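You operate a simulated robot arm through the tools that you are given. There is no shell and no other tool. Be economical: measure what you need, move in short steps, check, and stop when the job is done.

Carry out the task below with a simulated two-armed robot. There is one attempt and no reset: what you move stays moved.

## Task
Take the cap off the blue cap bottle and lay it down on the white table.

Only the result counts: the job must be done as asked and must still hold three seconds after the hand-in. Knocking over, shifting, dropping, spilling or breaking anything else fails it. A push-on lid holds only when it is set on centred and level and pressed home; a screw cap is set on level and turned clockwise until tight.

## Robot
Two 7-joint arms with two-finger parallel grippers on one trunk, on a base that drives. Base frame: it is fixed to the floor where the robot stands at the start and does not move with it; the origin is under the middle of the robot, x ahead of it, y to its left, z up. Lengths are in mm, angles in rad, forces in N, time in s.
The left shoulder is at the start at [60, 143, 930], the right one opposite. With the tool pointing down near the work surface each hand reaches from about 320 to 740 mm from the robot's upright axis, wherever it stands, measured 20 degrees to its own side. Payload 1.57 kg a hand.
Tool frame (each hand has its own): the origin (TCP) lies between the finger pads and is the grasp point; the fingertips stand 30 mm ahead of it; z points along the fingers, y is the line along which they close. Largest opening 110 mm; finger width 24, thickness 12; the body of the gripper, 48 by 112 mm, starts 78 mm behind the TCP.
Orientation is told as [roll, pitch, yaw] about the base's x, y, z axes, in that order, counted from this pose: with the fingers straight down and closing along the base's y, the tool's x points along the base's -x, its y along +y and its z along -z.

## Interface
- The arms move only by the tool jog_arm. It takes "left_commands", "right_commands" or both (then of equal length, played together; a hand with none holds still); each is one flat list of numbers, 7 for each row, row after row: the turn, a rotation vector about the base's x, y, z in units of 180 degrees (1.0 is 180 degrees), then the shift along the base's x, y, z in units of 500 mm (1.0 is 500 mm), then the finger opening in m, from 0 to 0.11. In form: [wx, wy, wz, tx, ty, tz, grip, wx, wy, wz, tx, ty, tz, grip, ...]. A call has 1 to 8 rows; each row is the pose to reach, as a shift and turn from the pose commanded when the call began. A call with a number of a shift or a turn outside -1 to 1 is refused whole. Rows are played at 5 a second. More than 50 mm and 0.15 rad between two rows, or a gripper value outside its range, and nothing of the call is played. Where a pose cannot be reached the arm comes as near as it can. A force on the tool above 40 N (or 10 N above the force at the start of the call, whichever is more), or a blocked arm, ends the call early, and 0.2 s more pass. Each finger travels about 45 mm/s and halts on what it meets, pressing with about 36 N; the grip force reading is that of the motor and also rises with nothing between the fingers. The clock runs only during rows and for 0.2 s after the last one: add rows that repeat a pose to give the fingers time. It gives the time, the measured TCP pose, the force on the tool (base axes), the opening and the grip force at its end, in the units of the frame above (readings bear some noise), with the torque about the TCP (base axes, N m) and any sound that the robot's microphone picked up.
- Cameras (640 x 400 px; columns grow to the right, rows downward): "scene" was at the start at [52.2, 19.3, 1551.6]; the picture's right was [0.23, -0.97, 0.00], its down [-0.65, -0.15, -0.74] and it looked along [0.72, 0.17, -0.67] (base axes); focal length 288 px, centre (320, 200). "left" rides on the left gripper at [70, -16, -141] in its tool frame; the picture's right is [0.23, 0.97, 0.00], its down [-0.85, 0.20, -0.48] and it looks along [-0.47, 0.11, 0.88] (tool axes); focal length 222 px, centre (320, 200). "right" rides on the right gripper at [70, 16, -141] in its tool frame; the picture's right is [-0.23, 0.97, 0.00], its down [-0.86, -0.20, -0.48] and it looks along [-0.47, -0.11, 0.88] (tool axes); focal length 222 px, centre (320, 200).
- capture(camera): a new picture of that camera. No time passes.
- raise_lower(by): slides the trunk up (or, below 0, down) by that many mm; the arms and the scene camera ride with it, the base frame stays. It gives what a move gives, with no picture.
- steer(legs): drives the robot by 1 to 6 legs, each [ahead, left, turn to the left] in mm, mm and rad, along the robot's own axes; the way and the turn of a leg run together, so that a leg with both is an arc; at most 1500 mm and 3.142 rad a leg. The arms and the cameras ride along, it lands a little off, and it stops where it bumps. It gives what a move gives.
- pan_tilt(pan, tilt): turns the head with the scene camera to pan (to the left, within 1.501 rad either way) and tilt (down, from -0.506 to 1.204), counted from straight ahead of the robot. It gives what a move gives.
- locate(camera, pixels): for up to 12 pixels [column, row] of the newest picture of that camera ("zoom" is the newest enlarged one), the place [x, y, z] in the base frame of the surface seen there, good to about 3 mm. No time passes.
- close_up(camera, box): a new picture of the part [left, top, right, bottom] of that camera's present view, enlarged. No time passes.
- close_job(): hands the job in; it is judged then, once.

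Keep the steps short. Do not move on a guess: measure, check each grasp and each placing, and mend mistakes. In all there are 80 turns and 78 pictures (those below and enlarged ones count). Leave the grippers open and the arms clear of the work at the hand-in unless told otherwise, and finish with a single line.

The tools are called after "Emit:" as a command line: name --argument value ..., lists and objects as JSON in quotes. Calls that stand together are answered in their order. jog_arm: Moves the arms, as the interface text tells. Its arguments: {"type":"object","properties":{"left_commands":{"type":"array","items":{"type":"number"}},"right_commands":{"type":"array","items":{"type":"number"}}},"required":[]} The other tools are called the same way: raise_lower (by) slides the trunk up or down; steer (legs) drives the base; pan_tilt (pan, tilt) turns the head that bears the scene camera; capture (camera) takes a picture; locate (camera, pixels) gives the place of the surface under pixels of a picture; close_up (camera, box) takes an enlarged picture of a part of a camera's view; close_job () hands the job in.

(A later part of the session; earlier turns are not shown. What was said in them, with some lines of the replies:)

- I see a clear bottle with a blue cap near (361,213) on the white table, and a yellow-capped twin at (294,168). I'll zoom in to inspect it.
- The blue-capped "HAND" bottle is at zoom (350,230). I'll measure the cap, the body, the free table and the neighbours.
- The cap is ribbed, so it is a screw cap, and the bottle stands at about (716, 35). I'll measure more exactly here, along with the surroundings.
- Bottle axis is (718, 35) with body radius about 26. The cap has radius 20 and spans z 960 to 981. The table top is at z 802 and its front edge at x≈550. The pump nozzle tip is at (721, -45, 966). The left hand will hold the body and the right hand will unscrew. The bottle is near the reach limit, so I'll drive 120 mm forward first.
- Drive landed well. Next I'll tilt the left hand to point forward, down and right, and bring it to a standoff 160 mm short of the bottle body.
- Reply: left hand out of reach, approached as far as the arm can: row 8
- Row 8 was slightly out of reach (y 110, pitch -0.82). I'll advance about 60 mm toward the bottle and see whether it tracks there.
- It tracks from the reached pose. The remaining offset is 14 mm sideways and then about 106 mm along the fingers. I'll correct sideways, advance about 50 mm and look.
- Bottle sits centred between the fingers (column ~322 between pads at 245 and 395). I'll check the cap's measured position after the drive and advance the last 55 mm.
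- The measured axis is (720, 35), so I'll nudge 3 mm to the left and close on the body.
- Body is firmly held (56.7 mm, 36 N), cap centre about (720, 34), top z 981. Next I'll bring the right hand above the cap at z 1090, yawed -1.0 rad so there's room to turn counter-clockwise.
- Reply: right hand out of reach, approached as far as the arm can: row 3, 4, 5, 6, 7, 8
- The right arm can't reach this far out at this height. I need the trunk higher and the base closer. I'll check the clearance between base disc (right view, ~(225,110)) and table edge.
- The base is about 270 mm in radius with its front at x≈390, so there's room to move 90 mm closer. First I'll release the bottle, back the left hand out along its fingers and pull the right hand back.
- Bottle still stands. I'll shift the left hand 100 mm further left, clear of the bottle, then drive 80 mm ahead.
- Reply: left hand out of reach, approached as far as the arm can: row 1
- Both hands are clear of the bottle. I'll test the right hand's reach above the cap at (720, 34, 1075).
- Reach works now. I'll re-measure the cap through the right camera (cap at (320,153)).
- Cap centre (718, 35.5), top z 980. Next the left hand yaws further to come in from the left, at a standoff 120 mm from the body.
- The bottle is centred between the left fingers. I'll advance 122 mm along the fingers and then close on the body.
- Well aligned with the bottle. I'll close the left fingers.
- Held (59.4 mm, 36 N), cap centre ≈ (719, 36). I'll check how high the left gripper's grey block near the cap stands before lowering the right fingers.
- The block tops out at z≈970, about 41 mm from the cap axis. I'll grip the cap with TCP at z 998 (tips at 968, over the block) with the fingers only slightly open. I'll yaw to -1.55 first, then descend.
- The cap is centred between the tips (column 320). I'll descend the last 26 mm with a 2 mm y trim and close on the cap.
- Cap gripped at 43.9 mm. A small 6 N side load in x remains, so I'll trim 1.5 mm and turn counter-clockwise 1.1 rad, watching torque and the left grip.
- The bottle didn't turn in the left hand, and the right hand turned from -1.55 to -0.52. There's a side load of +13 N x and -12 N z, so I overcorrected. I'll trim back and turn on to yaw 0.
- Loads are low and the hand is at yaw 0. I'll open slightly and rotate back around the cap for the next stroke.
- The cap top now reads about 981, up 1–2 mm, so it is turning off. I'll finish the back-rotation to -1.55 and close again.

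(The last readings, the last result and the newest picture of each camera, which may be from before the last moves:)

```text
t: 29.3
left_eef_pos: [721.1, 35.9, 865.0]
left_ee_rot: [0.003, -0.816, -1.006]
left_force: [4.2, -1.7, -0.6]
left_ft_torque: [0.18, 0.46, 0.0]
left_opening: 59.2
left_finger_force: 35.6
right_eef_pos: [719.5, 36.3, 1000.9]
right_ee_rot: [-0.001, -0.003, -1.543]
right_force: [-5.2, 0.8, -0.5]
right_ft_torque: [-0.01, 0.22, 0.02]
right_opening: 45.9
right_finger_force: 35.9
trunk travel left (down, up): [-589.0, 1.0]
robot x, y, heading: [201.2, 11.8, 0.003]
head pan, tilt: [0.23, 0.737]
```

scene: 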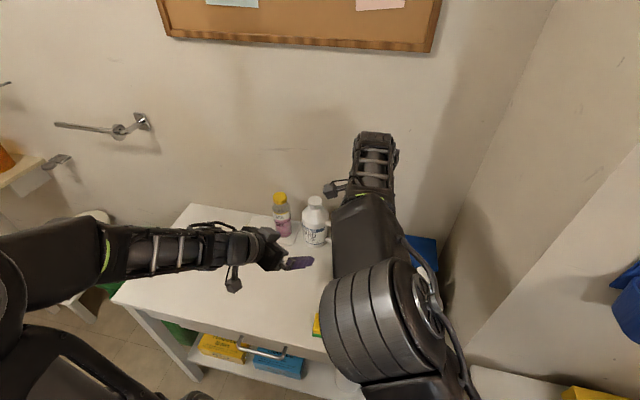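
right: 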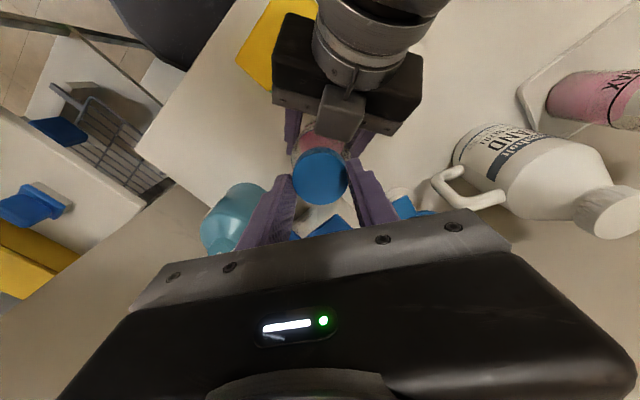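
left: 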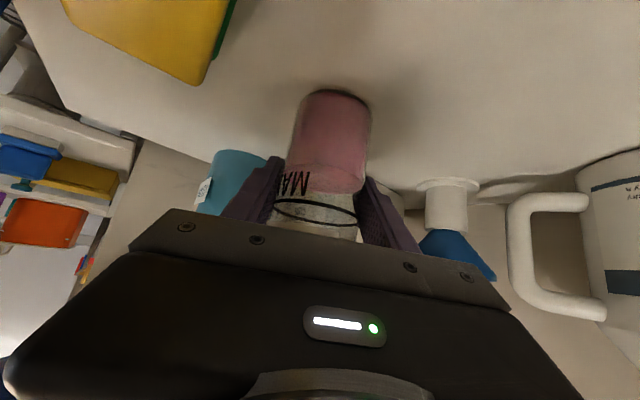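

Regripped at 45.9 mm. Second counter-clockwise stroke.

Emit:
jog_arm --right_commands '[0, 0, 0.02, -0.001, 0, 0, 0.03, 0, 0, 0.064, -0.001, 0, 0.0002, 0.03, 0, 0, 0.108, -0.001, 0, 0.0004, 0.03, 0, 0, 0.152, -0.001, 0, 0.0006, 0.03, 0, 0, 0.196, -0.001, 0, 0.0008, 0.03, 0, 0, 0.24, -0.001, 0, 0.001, 0.03, 0, 0, 0.284, -0.001, 0, 0.0012, 0.03, 0, 0, 0.328, -0.001, 0, 0.0014, 0.03]'

Emit:
jog_arm --right_commands '[0, 0, 0.04, 0, 0, 0.0002, 0.03, 0, 0, 0.08, 0, 0, 0.0004, 0.03, 0, 0, 0.12, 0, 0, 0.0006, 0.03, 0, 0, 0.165, 0, 0, 0.0008, 0.03, 0, 0, 0.165, 0, 0, 0.0008, 0.03]'

Emit:
close_up --camera "right" --box '[220, 80, 420, 240]'

```text
t: 31.1
left_eef_pos: [719.3, 35.3, 866.4]
left_ee_rot: [0.003, -0.816, -1.007]
left_force: [-0.5, -0.2, 0.6]
left_ft_torque: [-0.04, -0.05, -0.01]
left_opening: 59.4
left_finger_force: 35.8
right_eef_pos: [718.4, 36.5, 1001.9]
right_ee_rot: [0.0, 0.0, -0.509]
right_force: [-0.4, -0.2, -2.3]
right_ft_torque: [-0.03, 0.02, 0.0]
right_opening: 45.2
right_finger_force: 36.1
trunk travel left (down, up): [-589.0, 1.0]
robot x, y, heading: [198.7, 13.5, -0.002]
head pan, tilt: [0.23, 0.737]
```

```text
t: 32.3
left_eef_pos: [721.6, 35.0, 866.0]
left_ee_rot: [0.001, -0.815, -1.007]
left_force: [0.0, 1.4, -0.4]
left_ft_torque: [-0.18, -0.05, -0.01]
left_opening: 59.2
left_finger_force: 36.0
right_eef_pos: [718.8, 36.0, 1001.1]
right_ee_rot: [0.0, -0.002, 0.009]
right_force: [0.9, -2.0, 0.1]
right_ft_torque: [0.0, 0.0, 0.01]
right_opening: 44.9
right_finger_force: 35.6
trunk travel left (down, up): [-589.0, 1.0]
robot x, y, heading: [202.7, 7.5, -0.003]
head pan, tilt: [0.23, 0.737]
```

```text
2.50 times, centred on (320, 160) of right
```

zoom: 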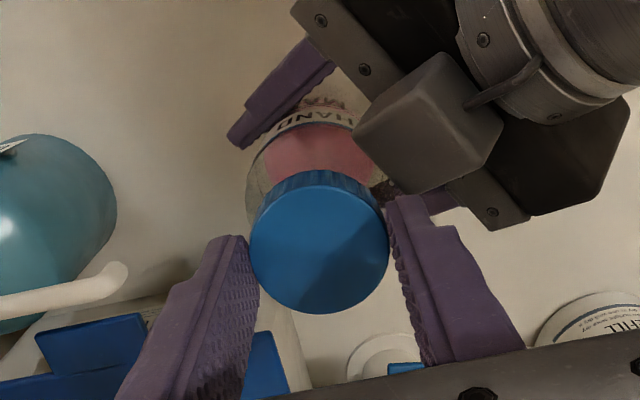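

Forces are nearly zero. I'll test whether the cap is free with a 3 mm lift.

Emit:
jog_arm --right_commands '[0, 0, 0, 0, 0, 0.003, 0.03, 0, 0, 0, 0, 0, 0.006, 0.03]'

Emit:
close_up --camera "right" --box '[220, 80, 420, 240]'

```text
t: 32.9
left_eef_pos: [721.0, 34.2, 867.4]
left_ee_rot: [0.001, -0.817, -1.009]
left_force: [-9.1, 6.3, 11.0]
left_ft_torque: [-0.31, -0.78, -0.02]
left_opening: 59.2
left_finger_force: 35.8
right_eef_pos: [718.4, 36.0, 1004.5]
right_ee_rot: [-0.001, -0.003, 0.005]
right_force: [10.0, -5.2, -13.6]
right_ft_torque: [-0.3, -0.37, 0.01]
right_opening: 45.0
right_finger_force: 36.0
trunk travel left (down, up): [-589.0, 1.0]
robot x, y, heading: [199.9, 10.9, -0.001]
head pan, tilt: [0.23, 0.737]
```

```text
2.50 times, centred on (320, 160) of right
```

zoom: 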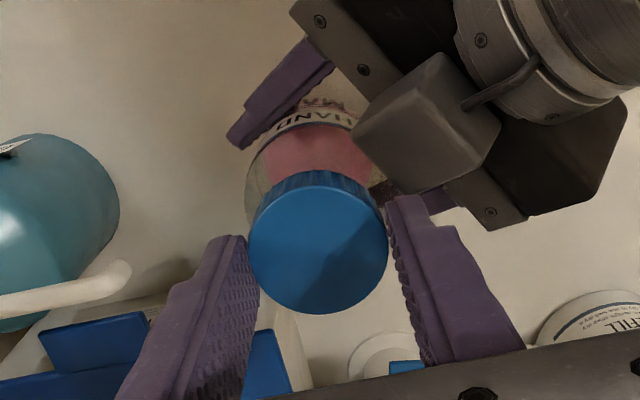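

Still threaded (13 N pull). Closed fingers clear the block, so I'll ease back down and keep turning counter-clockwise past yaw 0.

Emit:
jog_arm --right_commands '[0, 0, 0, 0, 0, -0.0055, 0.03, 0, 0, 0.04, 0, 0, -0.0055, 0.03, 0, 0, 0.085, 0, 0, -0.0052, 0.03, 0, 0, 0.13, 0, 0, -0.005, 0.03, 0, 0, 0.175, 0, 0, -0.0048, 0.03, 0, 0, 0.22, 0, 0, -0.0045, 0.03, 0, 0, 0.265, 0, 0, -0.0042, 0.03, 0, 0, 0.31, 0, 0, -0.004, 0.03]'

Emit:
close_up --camera "right" --box '[220, 80, 420, 240]'

```text
t: 34.7
left_eef_pos: [721.8, 35.7, 865.6]
left_ee_rot: [0.002, -0.816, -1.005]
left_force: [3.2, 6.1, -0.1]
left_ft_torque: [-0.47, 0.31, 0.02]
left_opening: 59.1
left_finger_force: 36.0
right_eef_pos: [719.1, 37.5, 1002.7]
right_ee_rot: [0.0, 0.001, 0.981]
right_force: [-2.4, -6.7, -0.2]
right_ft_torque: [-0.31, 0.03, 0.01]
right_opening: 44.6
right_finger_force: 36.1
trunk travel left (down, up): [-589.0, 1.0]
robot x, y, heading: [200.0, 12.1, -0.004]
head pan, tilt: [0.23, 0.737]
```

```text
2.50 times, centred on (320, 160) of right
```

zoom: 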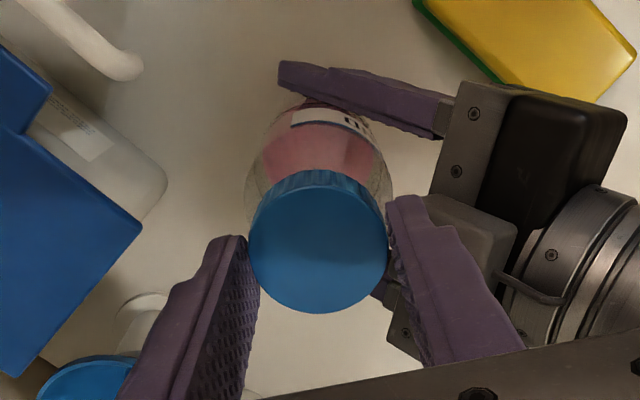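

Turning works smoothly to +0.98 with little load. I'll continue to about +1.6.

Emit:
jog_arm --right_commands '[0, 0, 0.04, 0, -0.001, 0.0002, 0.03, 0, 0, 0.08, 0, -0.002, 0.0004, 0.03, 0, 0, 0.12, 0, -0.002, 0.0006, 0.03, 0, 0, 0.16, 0, -0.002, 0.0008, 0.03, 0, 0, 0.2, 0, -0.002, 0.001, 0.03, 0, 0, 0.2, 0, -0.002, 0.001, 0.03]'

Emit:
jog_arm --right_commands '[0, 0, 0, 0, 0, 0.003, 0.03, 0, 0, 0, 0, 0, 0.006, 0.03]'

Emit:
close_up --camera "right" --box '[220, 80, 420, 240]'

```text
t: 36.1
left_eef_pos: [719.9, 35.6, 865.1]
left_ee_rot: [0.002, -0.814, -1.006]
left_force: [2.7, 2.2, -0.5]
left_ft_torque: [-0.2, 0.44, -0.03]
left_opening: 59.0
left_finger_force: 36.3
right_eef_pos: [720.4, 35.5, 1003.4]
right_ee_rot: [0.001, -0.002, 1.609]
right_force: [-3.6, -1.8, 0.5]
right_ft_torque: [-0.12, 0.05, 0.03]
right_opening: 44.4
right_finger_force: 36.5
trunk travel left (down, up): [-589.0, 1.0]
robot x, y, heading: [197.2, 15.1, 0.004]
head pan, tilt: [0.23, 0.737]
```

```text
t: 36.7
left_eef_pos: [719.8, 35.3, 867.4]
left_ee_rot: [0.003, -0.819, -1.009]
left_force: [2.3, -1.4, 9.2]
left_ft_torque: [0.24, 0.62, -0.02]
left_opening: 59.0
left_finger_force: 36.3
right_eef_pos: [719.5, 35.0, 1005.7]
right_ee_rot: [0.001, -0.003, 1.61]
right_force: [-2.5, 1.2, -11.9]
right_ft_torque: [-0.1, -0.29, 0.04]
right_opening: 44.4
right_finger_force: 35.7
trunk travel left (down, up): [-589.0, 1.0]
robot x, y, heading: [200.8, 13.3, -0.004]
head pan, tilt: [0.23, 0.737]
```

```text
2.50 times, centred on (320, 160) of right
```

zoom: 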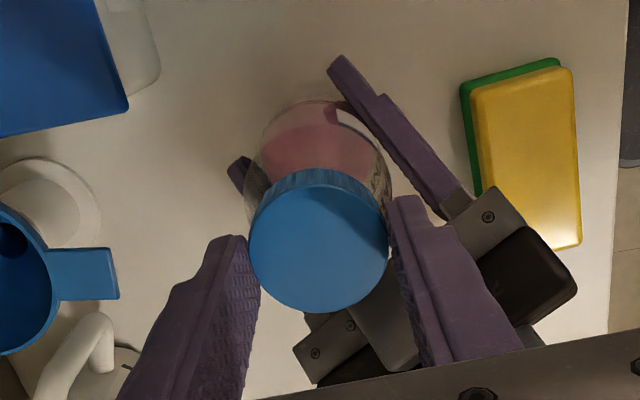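

Still threaded after about 4.7 rad. I'll see how far this wrist continues.

Emit:
jog_arm --right_commands '[0, 0, 0, 0, 0, -0.005, 0.03, 0, 0, 0.045, 0, 0, -0.005, 0.03, 0, 0, 0.09, 0, 0, -0.0048, 0.03, 0, 0, 0.135, 0, 0, -0.0046, 0.03, 0, 0, 0.18, 0, 0, -0.0044, 0.03, 0, 0, 0.225, 0, 0, -0.0042, 0.03, 0, 0, 0.27, 0, 0, -0.004, 0.03, 0, 0, 0.315, 0, 0, -0.0038, 0.03]'

```text
t: 38.5
left_eef_pos: [720.7, 34.5, 865.2]
left_ee_rot: [0.002, -0.817, -1.006]
left_force: [0.1, 0.2, 0.5]
left_ft_torque: [0.0, -0.03, -0.04]
left_opening: 59.2
left_finger_force: 36.1
right_eef_pos: [718.2, 35.9, 1005.3]
right_ee_rot: [0.0, -0.002, 2.599]
right_force: [0.2, 0.4, -0.6]
right_ft_torque: [-0.02, -0.02, 0.01]
right_opening: 44.1
right_finger_force: 36.1
trunk travel left (down, up): [-589.0, 1.0]
robot x, y, heading: [200.7, 10.7, -0.0]
head pan, tilt: [0.23, 0.737]
```

Load dropped to zero at yaw 2.6. I'll test lift again by 4 mm.

Emit:
jog_arm --right_commands '[0, 0, 0, 0, 0, 0.004, 0.03, 0, 0, 0, 0, 0, 0.008, 0.03]'

Emit:
capture --camera "right"

```text
t: 39.1
left_eef_pos: [721.8, 34.8, 866.2]
left_ee_rot: [0.002, -0.816, -1.005]
left_force: [-0.7, 0.1, -1.0]
left_ft_torque: [-0.01, 0.02, 0.01]
left_opening: 59.1
left_finger_force: 35.7
right_eef_pos: [719.4, 36.3, 1008.4]
right_ee_rot: [-0.001, -0.003, 2.599]
right_force: [0.2, -0.1, -0.1]
right_ft_torque: [0.01, 0.02, -0.02]
right_opening: 43.9
right_finger_force: 35.9
trunk travel left (down, up): [-589.0, 1.0]
robot x, y, heading: [195.9, 15.0, 0.0]
head pan, tilt: [0.23, 0.737]
```

```text
40 pictures are left
```

right: 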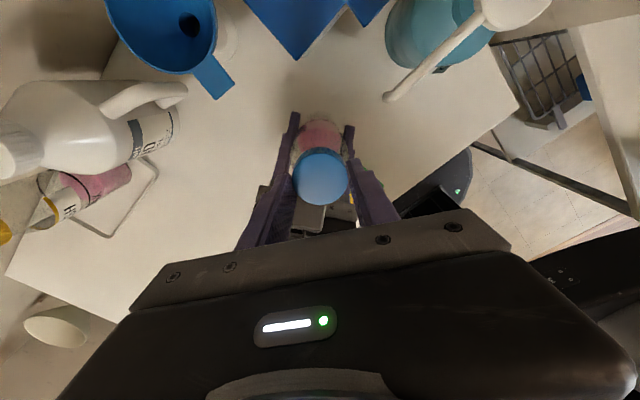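

Zero force, so the cap is free. I'll lift straight up 60 mm and check.

Emit:
jog_arm --right_commands '[0, 0, 0, 0, 0, 0.02, 0.03, 0, 0, 0, 0, 0, 0.05, 0.03, 0, 0, 0, 0, 0, 0.085, 0.03, 0, 0, 0, 0, 0, 0.12, 0.03]'

Emit:
capture --camera "right"

Emit:
capture --camera "left"

```text
t: 40.1
left_eef_pos: [720.5, 35.3, 865.5]
left_ee_rot: [0.002, -0.815, -1.006]
left_force: [1.0, 0.3, 0.7]
left_ft_torque: [0.02, 0.03, -0.05]
left_opening: 59.3
left_finger_force: 36.4
right_eef_pos: [715.7, 35.5, 1069.1]
right_ee_rot: [0.001, -0.001, 2.599]
right_force: [0.6, 0.2, -0.6]
right_ft_torque: [-0.01, -0.01, 0.01]
right_opening: 43.5
right_finger_force: 36.2
trunk travel left (down, up): [-589.0, 1.0]
robot x, y, heading: [203.7, 13.3, -0.004]
head pan, tilt: [0.23, 0.737]
```

```text
39 pictures are left
```

right: 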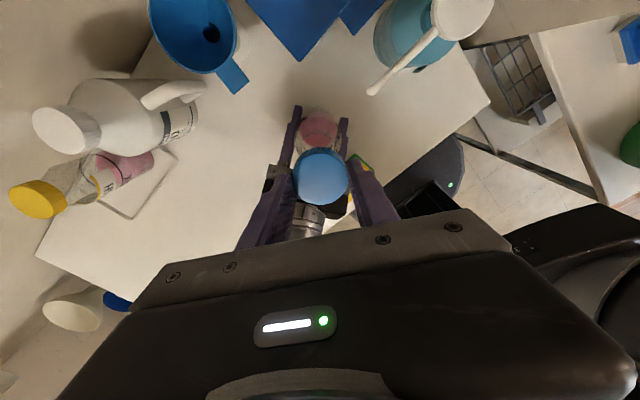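

```text
38 pictures are left
```

left: 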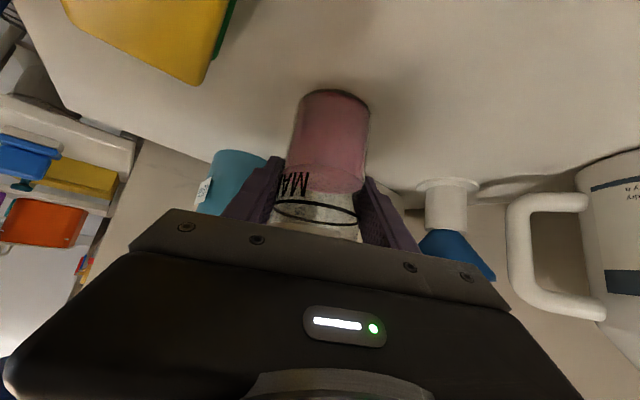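

Cap is off and held, and the bottle body is unchanged in the left grip. Next the left hand opens and backs out along its approach while the right hand yaws back, up high.

Emit:
jog_arm --left_commands '[0, 0, 0, 0, 0, 0, 0.08, 0, 0, 0, 0, 0, 0, 0.11, 0, 0, 0, 0, 0, 0, 0.11, 0, 0, 0, 0, 0, 0, 0.11, 0, 0, 0, -0.028, 0.043, 0.048, 0.11, 0, 0, 0, -0.055, 0.086, 0.096, 0.11, 0, 0, 0, -0.082, 0.129, 0.144, 0.11, 0, 0, 0, -0.11, 0.172, 0.192, 0.11]' --right_commands '[0, 0, -0.045, 0, 0, 0, 0.03, 0, 0, -0.09, 0, 0, 0, 0.03, 0, 0, -0.135, 0, 0, 0, 0.03, 0, 0, -0.18, 0, 0, 0, 0.03, 0, 0, -0.225, 0, 0, 0, 0.03, 0, 0, -0.27, 0, 0, 0, 0.03, 0, 0, -0.315, 0, 0, 0, 0.03, 0, 0, -0.36, 0, 0, 0, 0.03]'

Emit:
capture --camera "left"

Emit:
capture --camera "right"

```text
t: 41.9
left_eef_pos: [661.6, 121.1, 964.8]
left_ee_rot: [0.001, -0.815, -1.007]
left_force: [-0.9, 0.0, -0.9]
left_ft_torque: [-0.01, 0.0, 0.04]
left_opening: 110.0
left_finger_force: 0.1
right_eef_pos: [718.9, 36.0, 1070.7]
right_ee_rot: [-0.001, -0.002, 1.466]
right_force: [-0.3, 0.2, -0.3]
right_ft_torque: [-0.03, 0.01, -0.02]
right_opening: 43.3
right_finger_force: 36.1
trunk travel left (down, up): [-589.0, 1.0]
robot x, y, heading: [199.3, 10.9, -0.002]
head pan, tilt: [0.23, 0.737]
```

```text
37 pictures are left
```

left: 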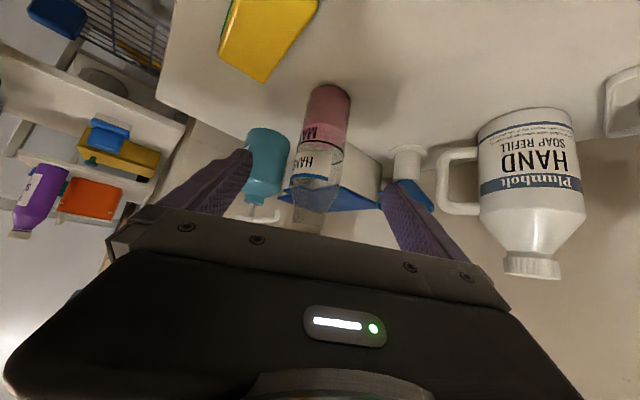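

```text
36 pictures are left
```

right: 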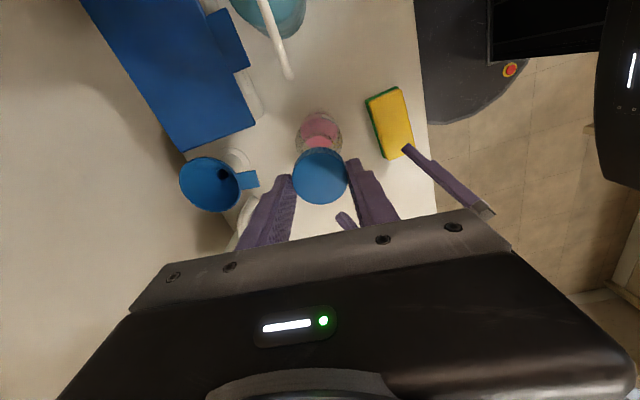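

The bottle stands open and upright, and the right hand holds the cap. I'll move the left hand well clear, then take the cap over to above the free spot at about (615, -50) while unwinding the yaw.

Emit:
jog_arm --left_commands '[0, 0, 0, -0.005, 0.03, 0.02, 0.11, 0, 0, 0, -0.01, 0.06, 0.04, 0.11, 0, 0, 0, -0.015, 0.09, 0.06, 0.11, 0, 0, 0, -0.02, 0.12, 0.08, 0.11, 0, 0, 0, -0.025, 0.15, 0.1, 0.11, 0, 0, 0, -0.03, 0.18, 0.12, 0.11, 0, 0, 0, -0.035, 0.21, 0.13, 0.11, 0, 0, 0, -0.04, 0.24, 0.13, 0.11]' --right_commands '[0, 0, -0.045, -0.026, -0.0215, 0, 0.03, 0, 0, -0.09, -0.052, -0.043, 0, 0.03, 0, 0, -0.135, -0.078, -0.0645, 0, 0.03, 0, 0, -0.18, -0.104, -0.086, 0, 0.03, 0, 0, -0.225, -0.13, -0.1075, 0, 0.03, 0, 0, -0.27, -0.156, -0.129, 0, 0.03, 0, 0, -0.315, -0.182, -0.1505, 0, 0.03, 0, 0, -0.36, -0.208, -0.172, 0, 0.03]'

Emit:
capture --camera "right"

Emit:
capture --camera "scene"

```text
t: 43.7
left_eef_pos: [644.5, 242.9, 1030.8]
left_ee_rot: [0.004, -0.816, -1.007]
left_force: [-0.4, 0.3, 0.2]
left_ft_torque: [-0.03, 0.02, -0.01]
left_opening: 110.0
left_finger_force: 0.0
right_eef_pos: [614.4, -50.7, 1069.7]
right_ee_rot: [0.001, -0.003, 0.335]
right_force: [-0.3, 0.2, -0.6]
right_ft_torque: [0.0, -0.01, 0.0]
right_opening: 43.1
right_finger_force: 36.0
trunk travel left (down, up): [-589.0, 1.0]
robot x, y, heading: [196.6, 9.7, -0.003]
head pan, tilt: [0.23, 0.737]
```

```text
35 pictures are left
```

right: 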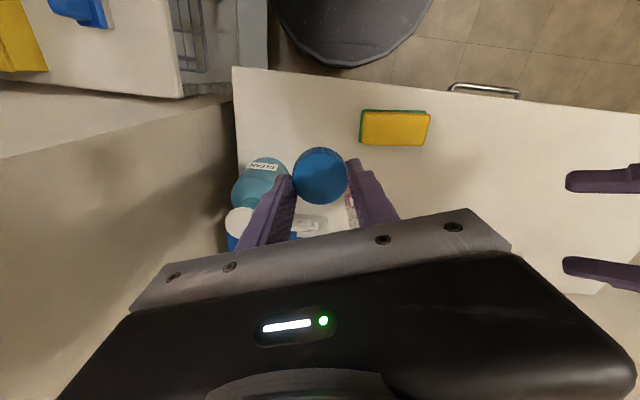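

```text
34 pictures are left
```

scene: 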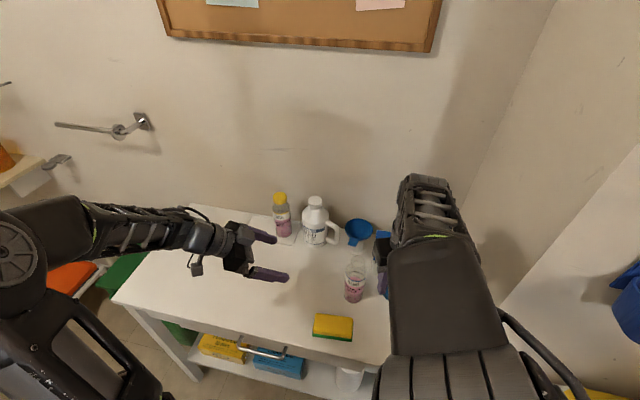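

The cap is held and the table spot looks free. I'll measure neighbours around the spot: sponge edge, CLEAN bottle, table corner.

Emit:
locate --camera "right" --pixels '[[362, 140], [362, 112], [237, 70], [275, 162], [240, 190], [300, 110], [320, 135], [320, 175], [320, 200]]'

```text
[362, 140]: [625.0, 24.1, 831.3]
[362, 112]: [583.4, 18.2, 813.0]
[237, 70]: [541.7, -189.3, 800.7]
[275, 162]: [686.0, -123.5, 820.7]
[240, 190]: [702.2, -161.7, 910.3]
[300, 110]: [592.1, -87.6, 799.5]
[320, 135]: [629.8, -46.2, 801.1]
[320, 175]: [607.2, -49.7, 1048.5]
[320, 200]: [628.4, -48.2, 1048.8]
```

The spot is clear: sponge edge y≥18, CLEAN bottle about 95 mm away, table z 801. The cap top is 21 mm below the TCP, so its bottom should touch at TCP z≈843. I'll descend to about z 870 first.

Emit:
jog_arm --right_commands '[0, 0, 0, 0, 0, -0.08, 0.03, 0, 0, 0, 0, 0, -0.16, 0.03, 0, 0, 0, 0, 0, -0.24, 0.03, 0, 0, 0, 0, 0, -0.32, 0.03, 0, 0, 0, 0, 0, -0.38, 0.03, 0, 0, 0, 0, 0, -0.4, 0.03, 0, 0, 0, 0, 0, -0.4, 0.03]'

Emit:
capture --camera "right"

Emit:
capture --camera "scene"

```text
t: 45.3
left_eef_pos: [644.6, 241.8, 1031.0]
left_ee_rot: [0.003, -0.815, -1.007]
left_force: [0.2, 1.2, 0.7]
left_ft_torque: [0.03, -0.02, 0.03]
left_opening: 110.1
left_finger_force: 0.1
right_eef_pos: [616.5, -50.1, 868.4]
right_ee_rot: [0.0, -0.003, 0.338]
right_force: [-1.3, 0.6, -0.1]
right_ft_torque: [-0.01, -0.02, -0.01]
right_opening: 43.4
right_finger_force: 35.9
trunk travel left (down, up): [-589.0, 1.0]
robot x, y, heading: [200.2, 14.3, 0.001]
head pan, tilt: [0.23, 0.737]
```

```text
33 pictures are left
```

right: 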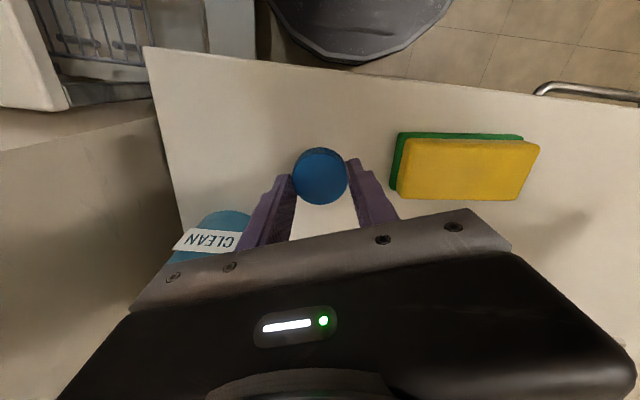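

```text
32 pictures are left
```

scene: 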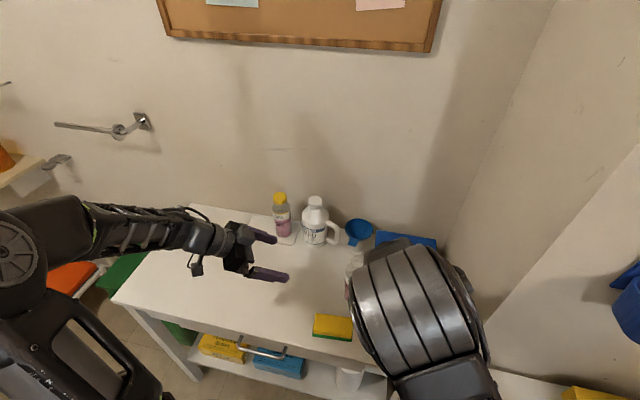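

Clear all around. I'll descend slowly to contact.

Emit:
jog_arm --right_commands '[0, 0, 0, 0, 0, -0.016, 0.03, 0, 0, 0, 0, 0, -0.032, 0.03, 0, 0, 0, 0, 0, -0.04, 0.03, 0, 0, 0, 0, 0, -0.044, 0.03]'

Emit:
close_up --camera "right" --box '[240, 100, 420, 240]'

Emit:
locate --camera "zoom" --pixels '[[290, 200], [290, 270], [290, 345], [290, 130]]'

```text
t: 46.3
left_eef_pos: [644.1, 243.0, 1031.3]
left_ee_rot: [0.002, -0.816, -1.007]
left_force: [0.7, 0.7, -0.4]
left_ft_torque: [-0.02, 0.0, 0.04]
left_opening: 110.0
left_finger_force: 0.0
right_eef_pos: [614.6, -50.0, 846.1]
right_ee_rot: [-0.001, -0.001, 0.337]
right_force: [-0.6, 0.3, 0.1]
right_ft_torque: [0.01, 0.0, 0.0]
right_opening: 43.2
right_finger_force: 36.1
trunk travel left (down, up): [-589.0, 1.0]
robot x, y, heading: [199.1, 11.6, -0.002]
head pan, tilt: [0.23, 0.737]
```

```text
2.86 times, centred on (330, 170) of right
```

zoom: 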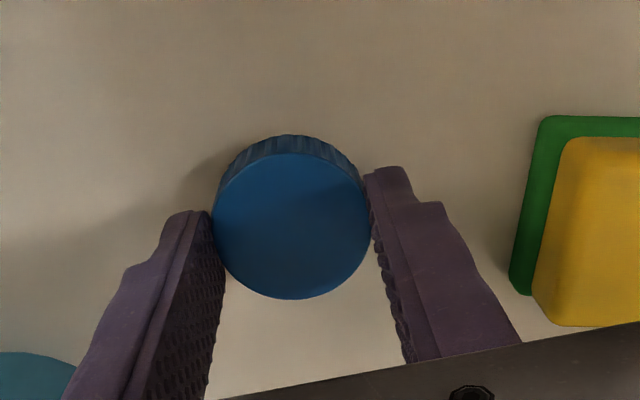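

```text
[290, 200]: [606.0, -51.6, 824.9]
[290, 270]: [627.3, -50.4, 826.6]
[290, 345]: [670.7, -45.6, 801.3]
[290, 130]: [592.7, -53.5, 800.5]
```

Cap top is at about 825.5 and no contact yet. I'll go on in 1 mm steps.

Emit:
jog_arm --right_commands '[0, 0, 0, 0, 0, -0.002, 0.03, 0, 0, 0, 0, 0, -0.004, 0.03, 0, 0, 0, 0, 0, -0.006, 0.03]'

```text
t: 47.1
left_eef_pos: [645.7, 242.5, 1030.5]
left_ee_rot: [0.001, -0.815, -1.008]
left_force: [-0.9, -0.6, -0.1]
left_ft_torque: [0.04, 0.01, 0.01]
left_opening: 110.0
left_finger_force: 0.1
right_eef_pos: [613.7, -50.3, 843.9]
right_ee_rot: [-0.001, -0.002, 0.338]
right_force: [0.0, 0.4, 0.5]
right_ft_torque: [0.02, 0.01, 0.01]
right_opening: 43.4
right_finger_force: 36.7
trunk travel left (down, up): [-589.0, 1.0]
robot x, y, heading: [201.5, 11.6, 0.0]
head pan, tilt: [0.23, 0.737]
```

Emit:
jog_arm --right_commands '[0, 0, 0, 0, 0, -0.002, 0.03, 0, 0, 0, 0, 0, -0.004, 0.03]'

```text
t: 47.7
left_eef_pos: [645.0, 242.5, 1030.6]
left_ee_rot: [0.002, -0.815, -1.008]
left_force: [0.3, 0.1, -0.6]
left_ft_torque: [0.01, 0.04, -0.01]
left_opening: 109.9
left_finger_force: 0.0
right_eef_pos: [615.9, -51.1, 842.0]
right_ee_rot: [0.0, -0.001, 0.338]
right_force: [-0.4, 0.1, 0.3]
right_ft_torque: [-0.02, 0.01, -0.01]
right_opening: 43.0
right_finger_force: 36.2
trunk travel left (down, up): [-589.0, 1.0]
robot x, y, heading: [199.5, 11.8, -0.0]
head pan, tilt: [0.23, 0.737]
```

Still no contact at 842. I'll continue 1 mm at a time.

Emit:
jog_arm --right_commands '[0, 0, 0, 0, 0, -0.002, 0.03, 0, 0, 0, 0, 0, -0.004, 0.03]'

Emit:
close_up --camera "right" --box '[240, 100, 420, 240]'

Emit:
locate --camera "zoom" --pixels '[[290, 200], [290, 240], [290, 270]]'

```text
t: 48.3
left_eef_pos: [644.3, 241.9, 1030.9]
left_ee_rot: [0.001, -0.815, -1.007]
left_force: [0.2, -0.2, -0.5]
left_ft_torque: [-0.03, 0.04, 0.01]
left_opening: 110.0
left_finger_force: 0.0
right_eef_pos: [614.6, -50.8, 839.7]
right_ee_rot: [0.001, -0.003, 0.337]
right_force: [-0.8, 0.9, 4.8]
right_ft_torque: [0.06, -0.02, 0.03]
right_opening: 43.0
right_finger_force: 36.5
trunk travel left (down, up): [-589.0, 1.0]
robot x, y, heading: [202.0, 11.8, -0.005]
head pan, tilt: [0.23, 0.737]
```

```text
2.86 times, centred on (330, 170) of right
```

zoom: 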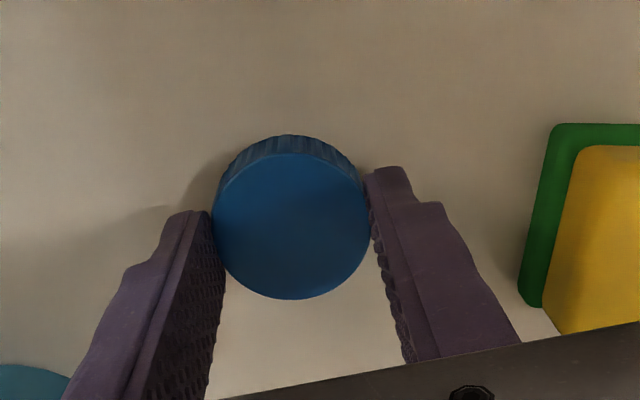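

```text
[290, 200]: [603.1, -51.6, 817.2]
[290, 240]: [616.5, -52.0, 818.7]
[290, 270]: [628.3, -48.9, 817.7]
```

Contact: 4.8 N upward, so the cap rests on the table. I'll open gently and then rise straight up.

Emit:
jog_arm --right_commands '[0, 0, 0, 0, 0, 0, 0.05, 0, 0, 0, 0, 0, 0, 0.06, 0, 0, 0, 0, 0, 0, 0.06, 0, 0, 0, 0, 0, 0.02, 0.06, 0, 0, 0, 0, 0, 0.06, 0.06, 0, 0, 0, 0, 0, 0.12, 0.06, 0, 0, 0, 0, 0, 0.2, 0.06, 0, 0, 0, 0, 0, 0.28, 0.06]'

Emit:
capture --camera "right"

```text
t: 50.1
left_eef_pos: [644.6, 242.6, 1030.8]
left_ee_rot: [0.003, -0.815, -1.007]
left_force: [0.1, -0.4, 0.0]
left_ft_torque: [0.02, 0.0, -0.01]
left_opening: 110.0
left_finger_force: 0.0
right_eef_pos: [618.4, -52.9, 979.2]
right_ee_rot: [0.0, -0.004, 0.337]
right_force: [-0.1, 0.0, -0.1]
right_ft_torque: [0.01, 0.0, 0.0]
right_opening: 60.1
right_finger_force: 0.1
trunk travel left (down, up): [-589.0, 1.0]
robot x, y, heading: [199.1, 14.3, -0.004]
head pan, tilt: [0.23, 0.737]
```

```text
29 pictures are left
```

right: 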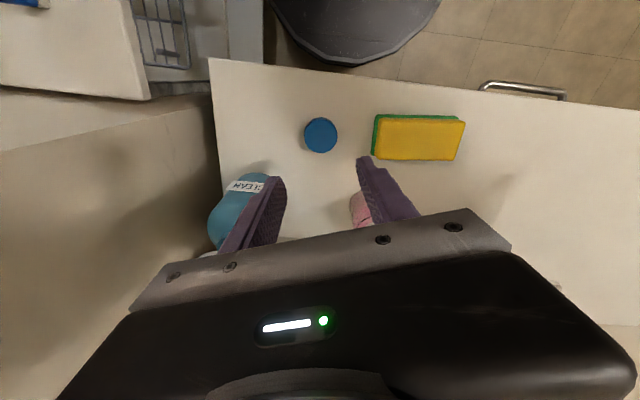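

The cap lies flat on the table at about (616, -51). I'll raise the right hand and pull it back, open, then check the whole scene.

Emit:
jog_arm --right_commands '[0, 0, 0, 0, 0, 0.08, 0.06, 0, 0, 0, 0, 0, 0.16, 0.06, 0, 0, 0, -0.03, -0.05, 0.22, 0.08, 0, 0, 0, -0.07, -0.11, 0.26, 0.11, 0, 0, 0, -0.1, -0.18, 0.28, 0.11, 0, 0, 0, -0.1, -0.25, 0.28, 0.11, 0, 0, 0, -0.1, -0.25, 0.28, 0.11]'

Emit:
capture --camera "scene"

Emit:
capture --camera "right"

Emit:
capture --camera "left"

```text
t: 51.7
left_eef_pos: [644.7, 243.4, 1031.1]
left_ee_rot: [0.002, -0.816, -1.004]
left_force: [-0.4, -0.1, 0.3]
left_ft_torque: [-0.05, 0.01, 0.03]
left_opening: 110.1
left_finger_force: 0.1
right_eef_pos: [565.0, -177.2, 1117.6]
right_ee_rot: [0.001, 0.001, 0.337]
right_force: [0.1, 0.7, -0.3]
right_ft_torque: [0.01, -0.03, 0.01]
right_opening: 109.9
right_finger_force: 0.2
trunk travel left (down, up): [-589.0, 1.0]
robot x, y, heading: [199.2, 8.9, -0.004]
head pan, tilt: [0.23, 0.737]
```

```text
28 pictures are left
```

scene: 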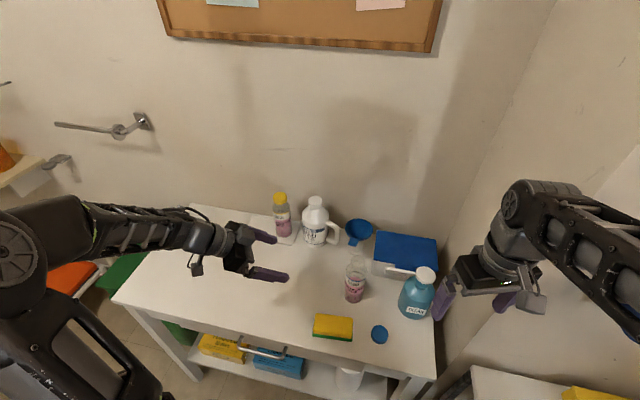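

```text
27 pictures are left
```

right: 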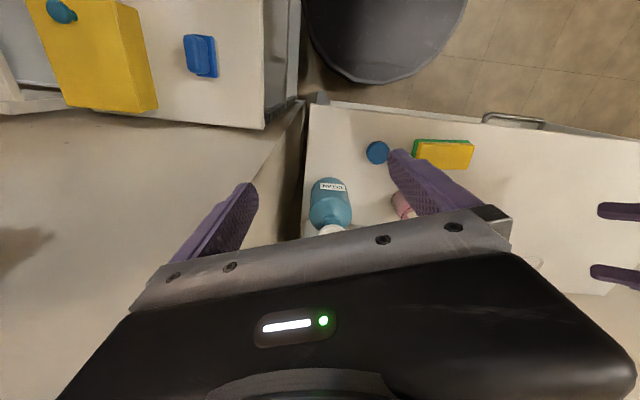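

```text
26 pictures are left
```

left: 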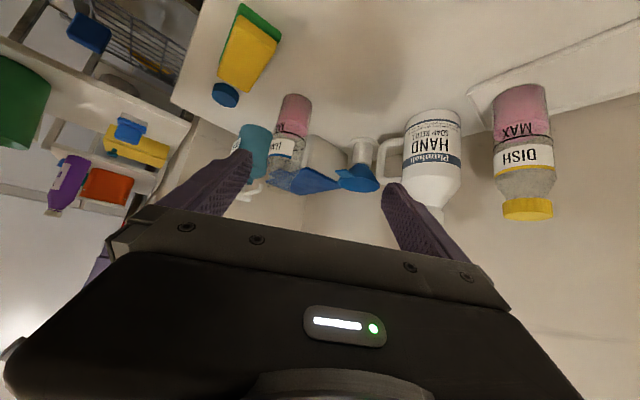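

The cap lies on the white table, the bottle stands upright with its neck open, nothing else has moved, and both grippers are open and clear. I'll hand in.

Emit:
close_job

```text
The job is handed in.
```

The blue cap is off the HAND bottle and lying flat on the white table; the bottle stands open and upright, and nothing else looks disturbed.
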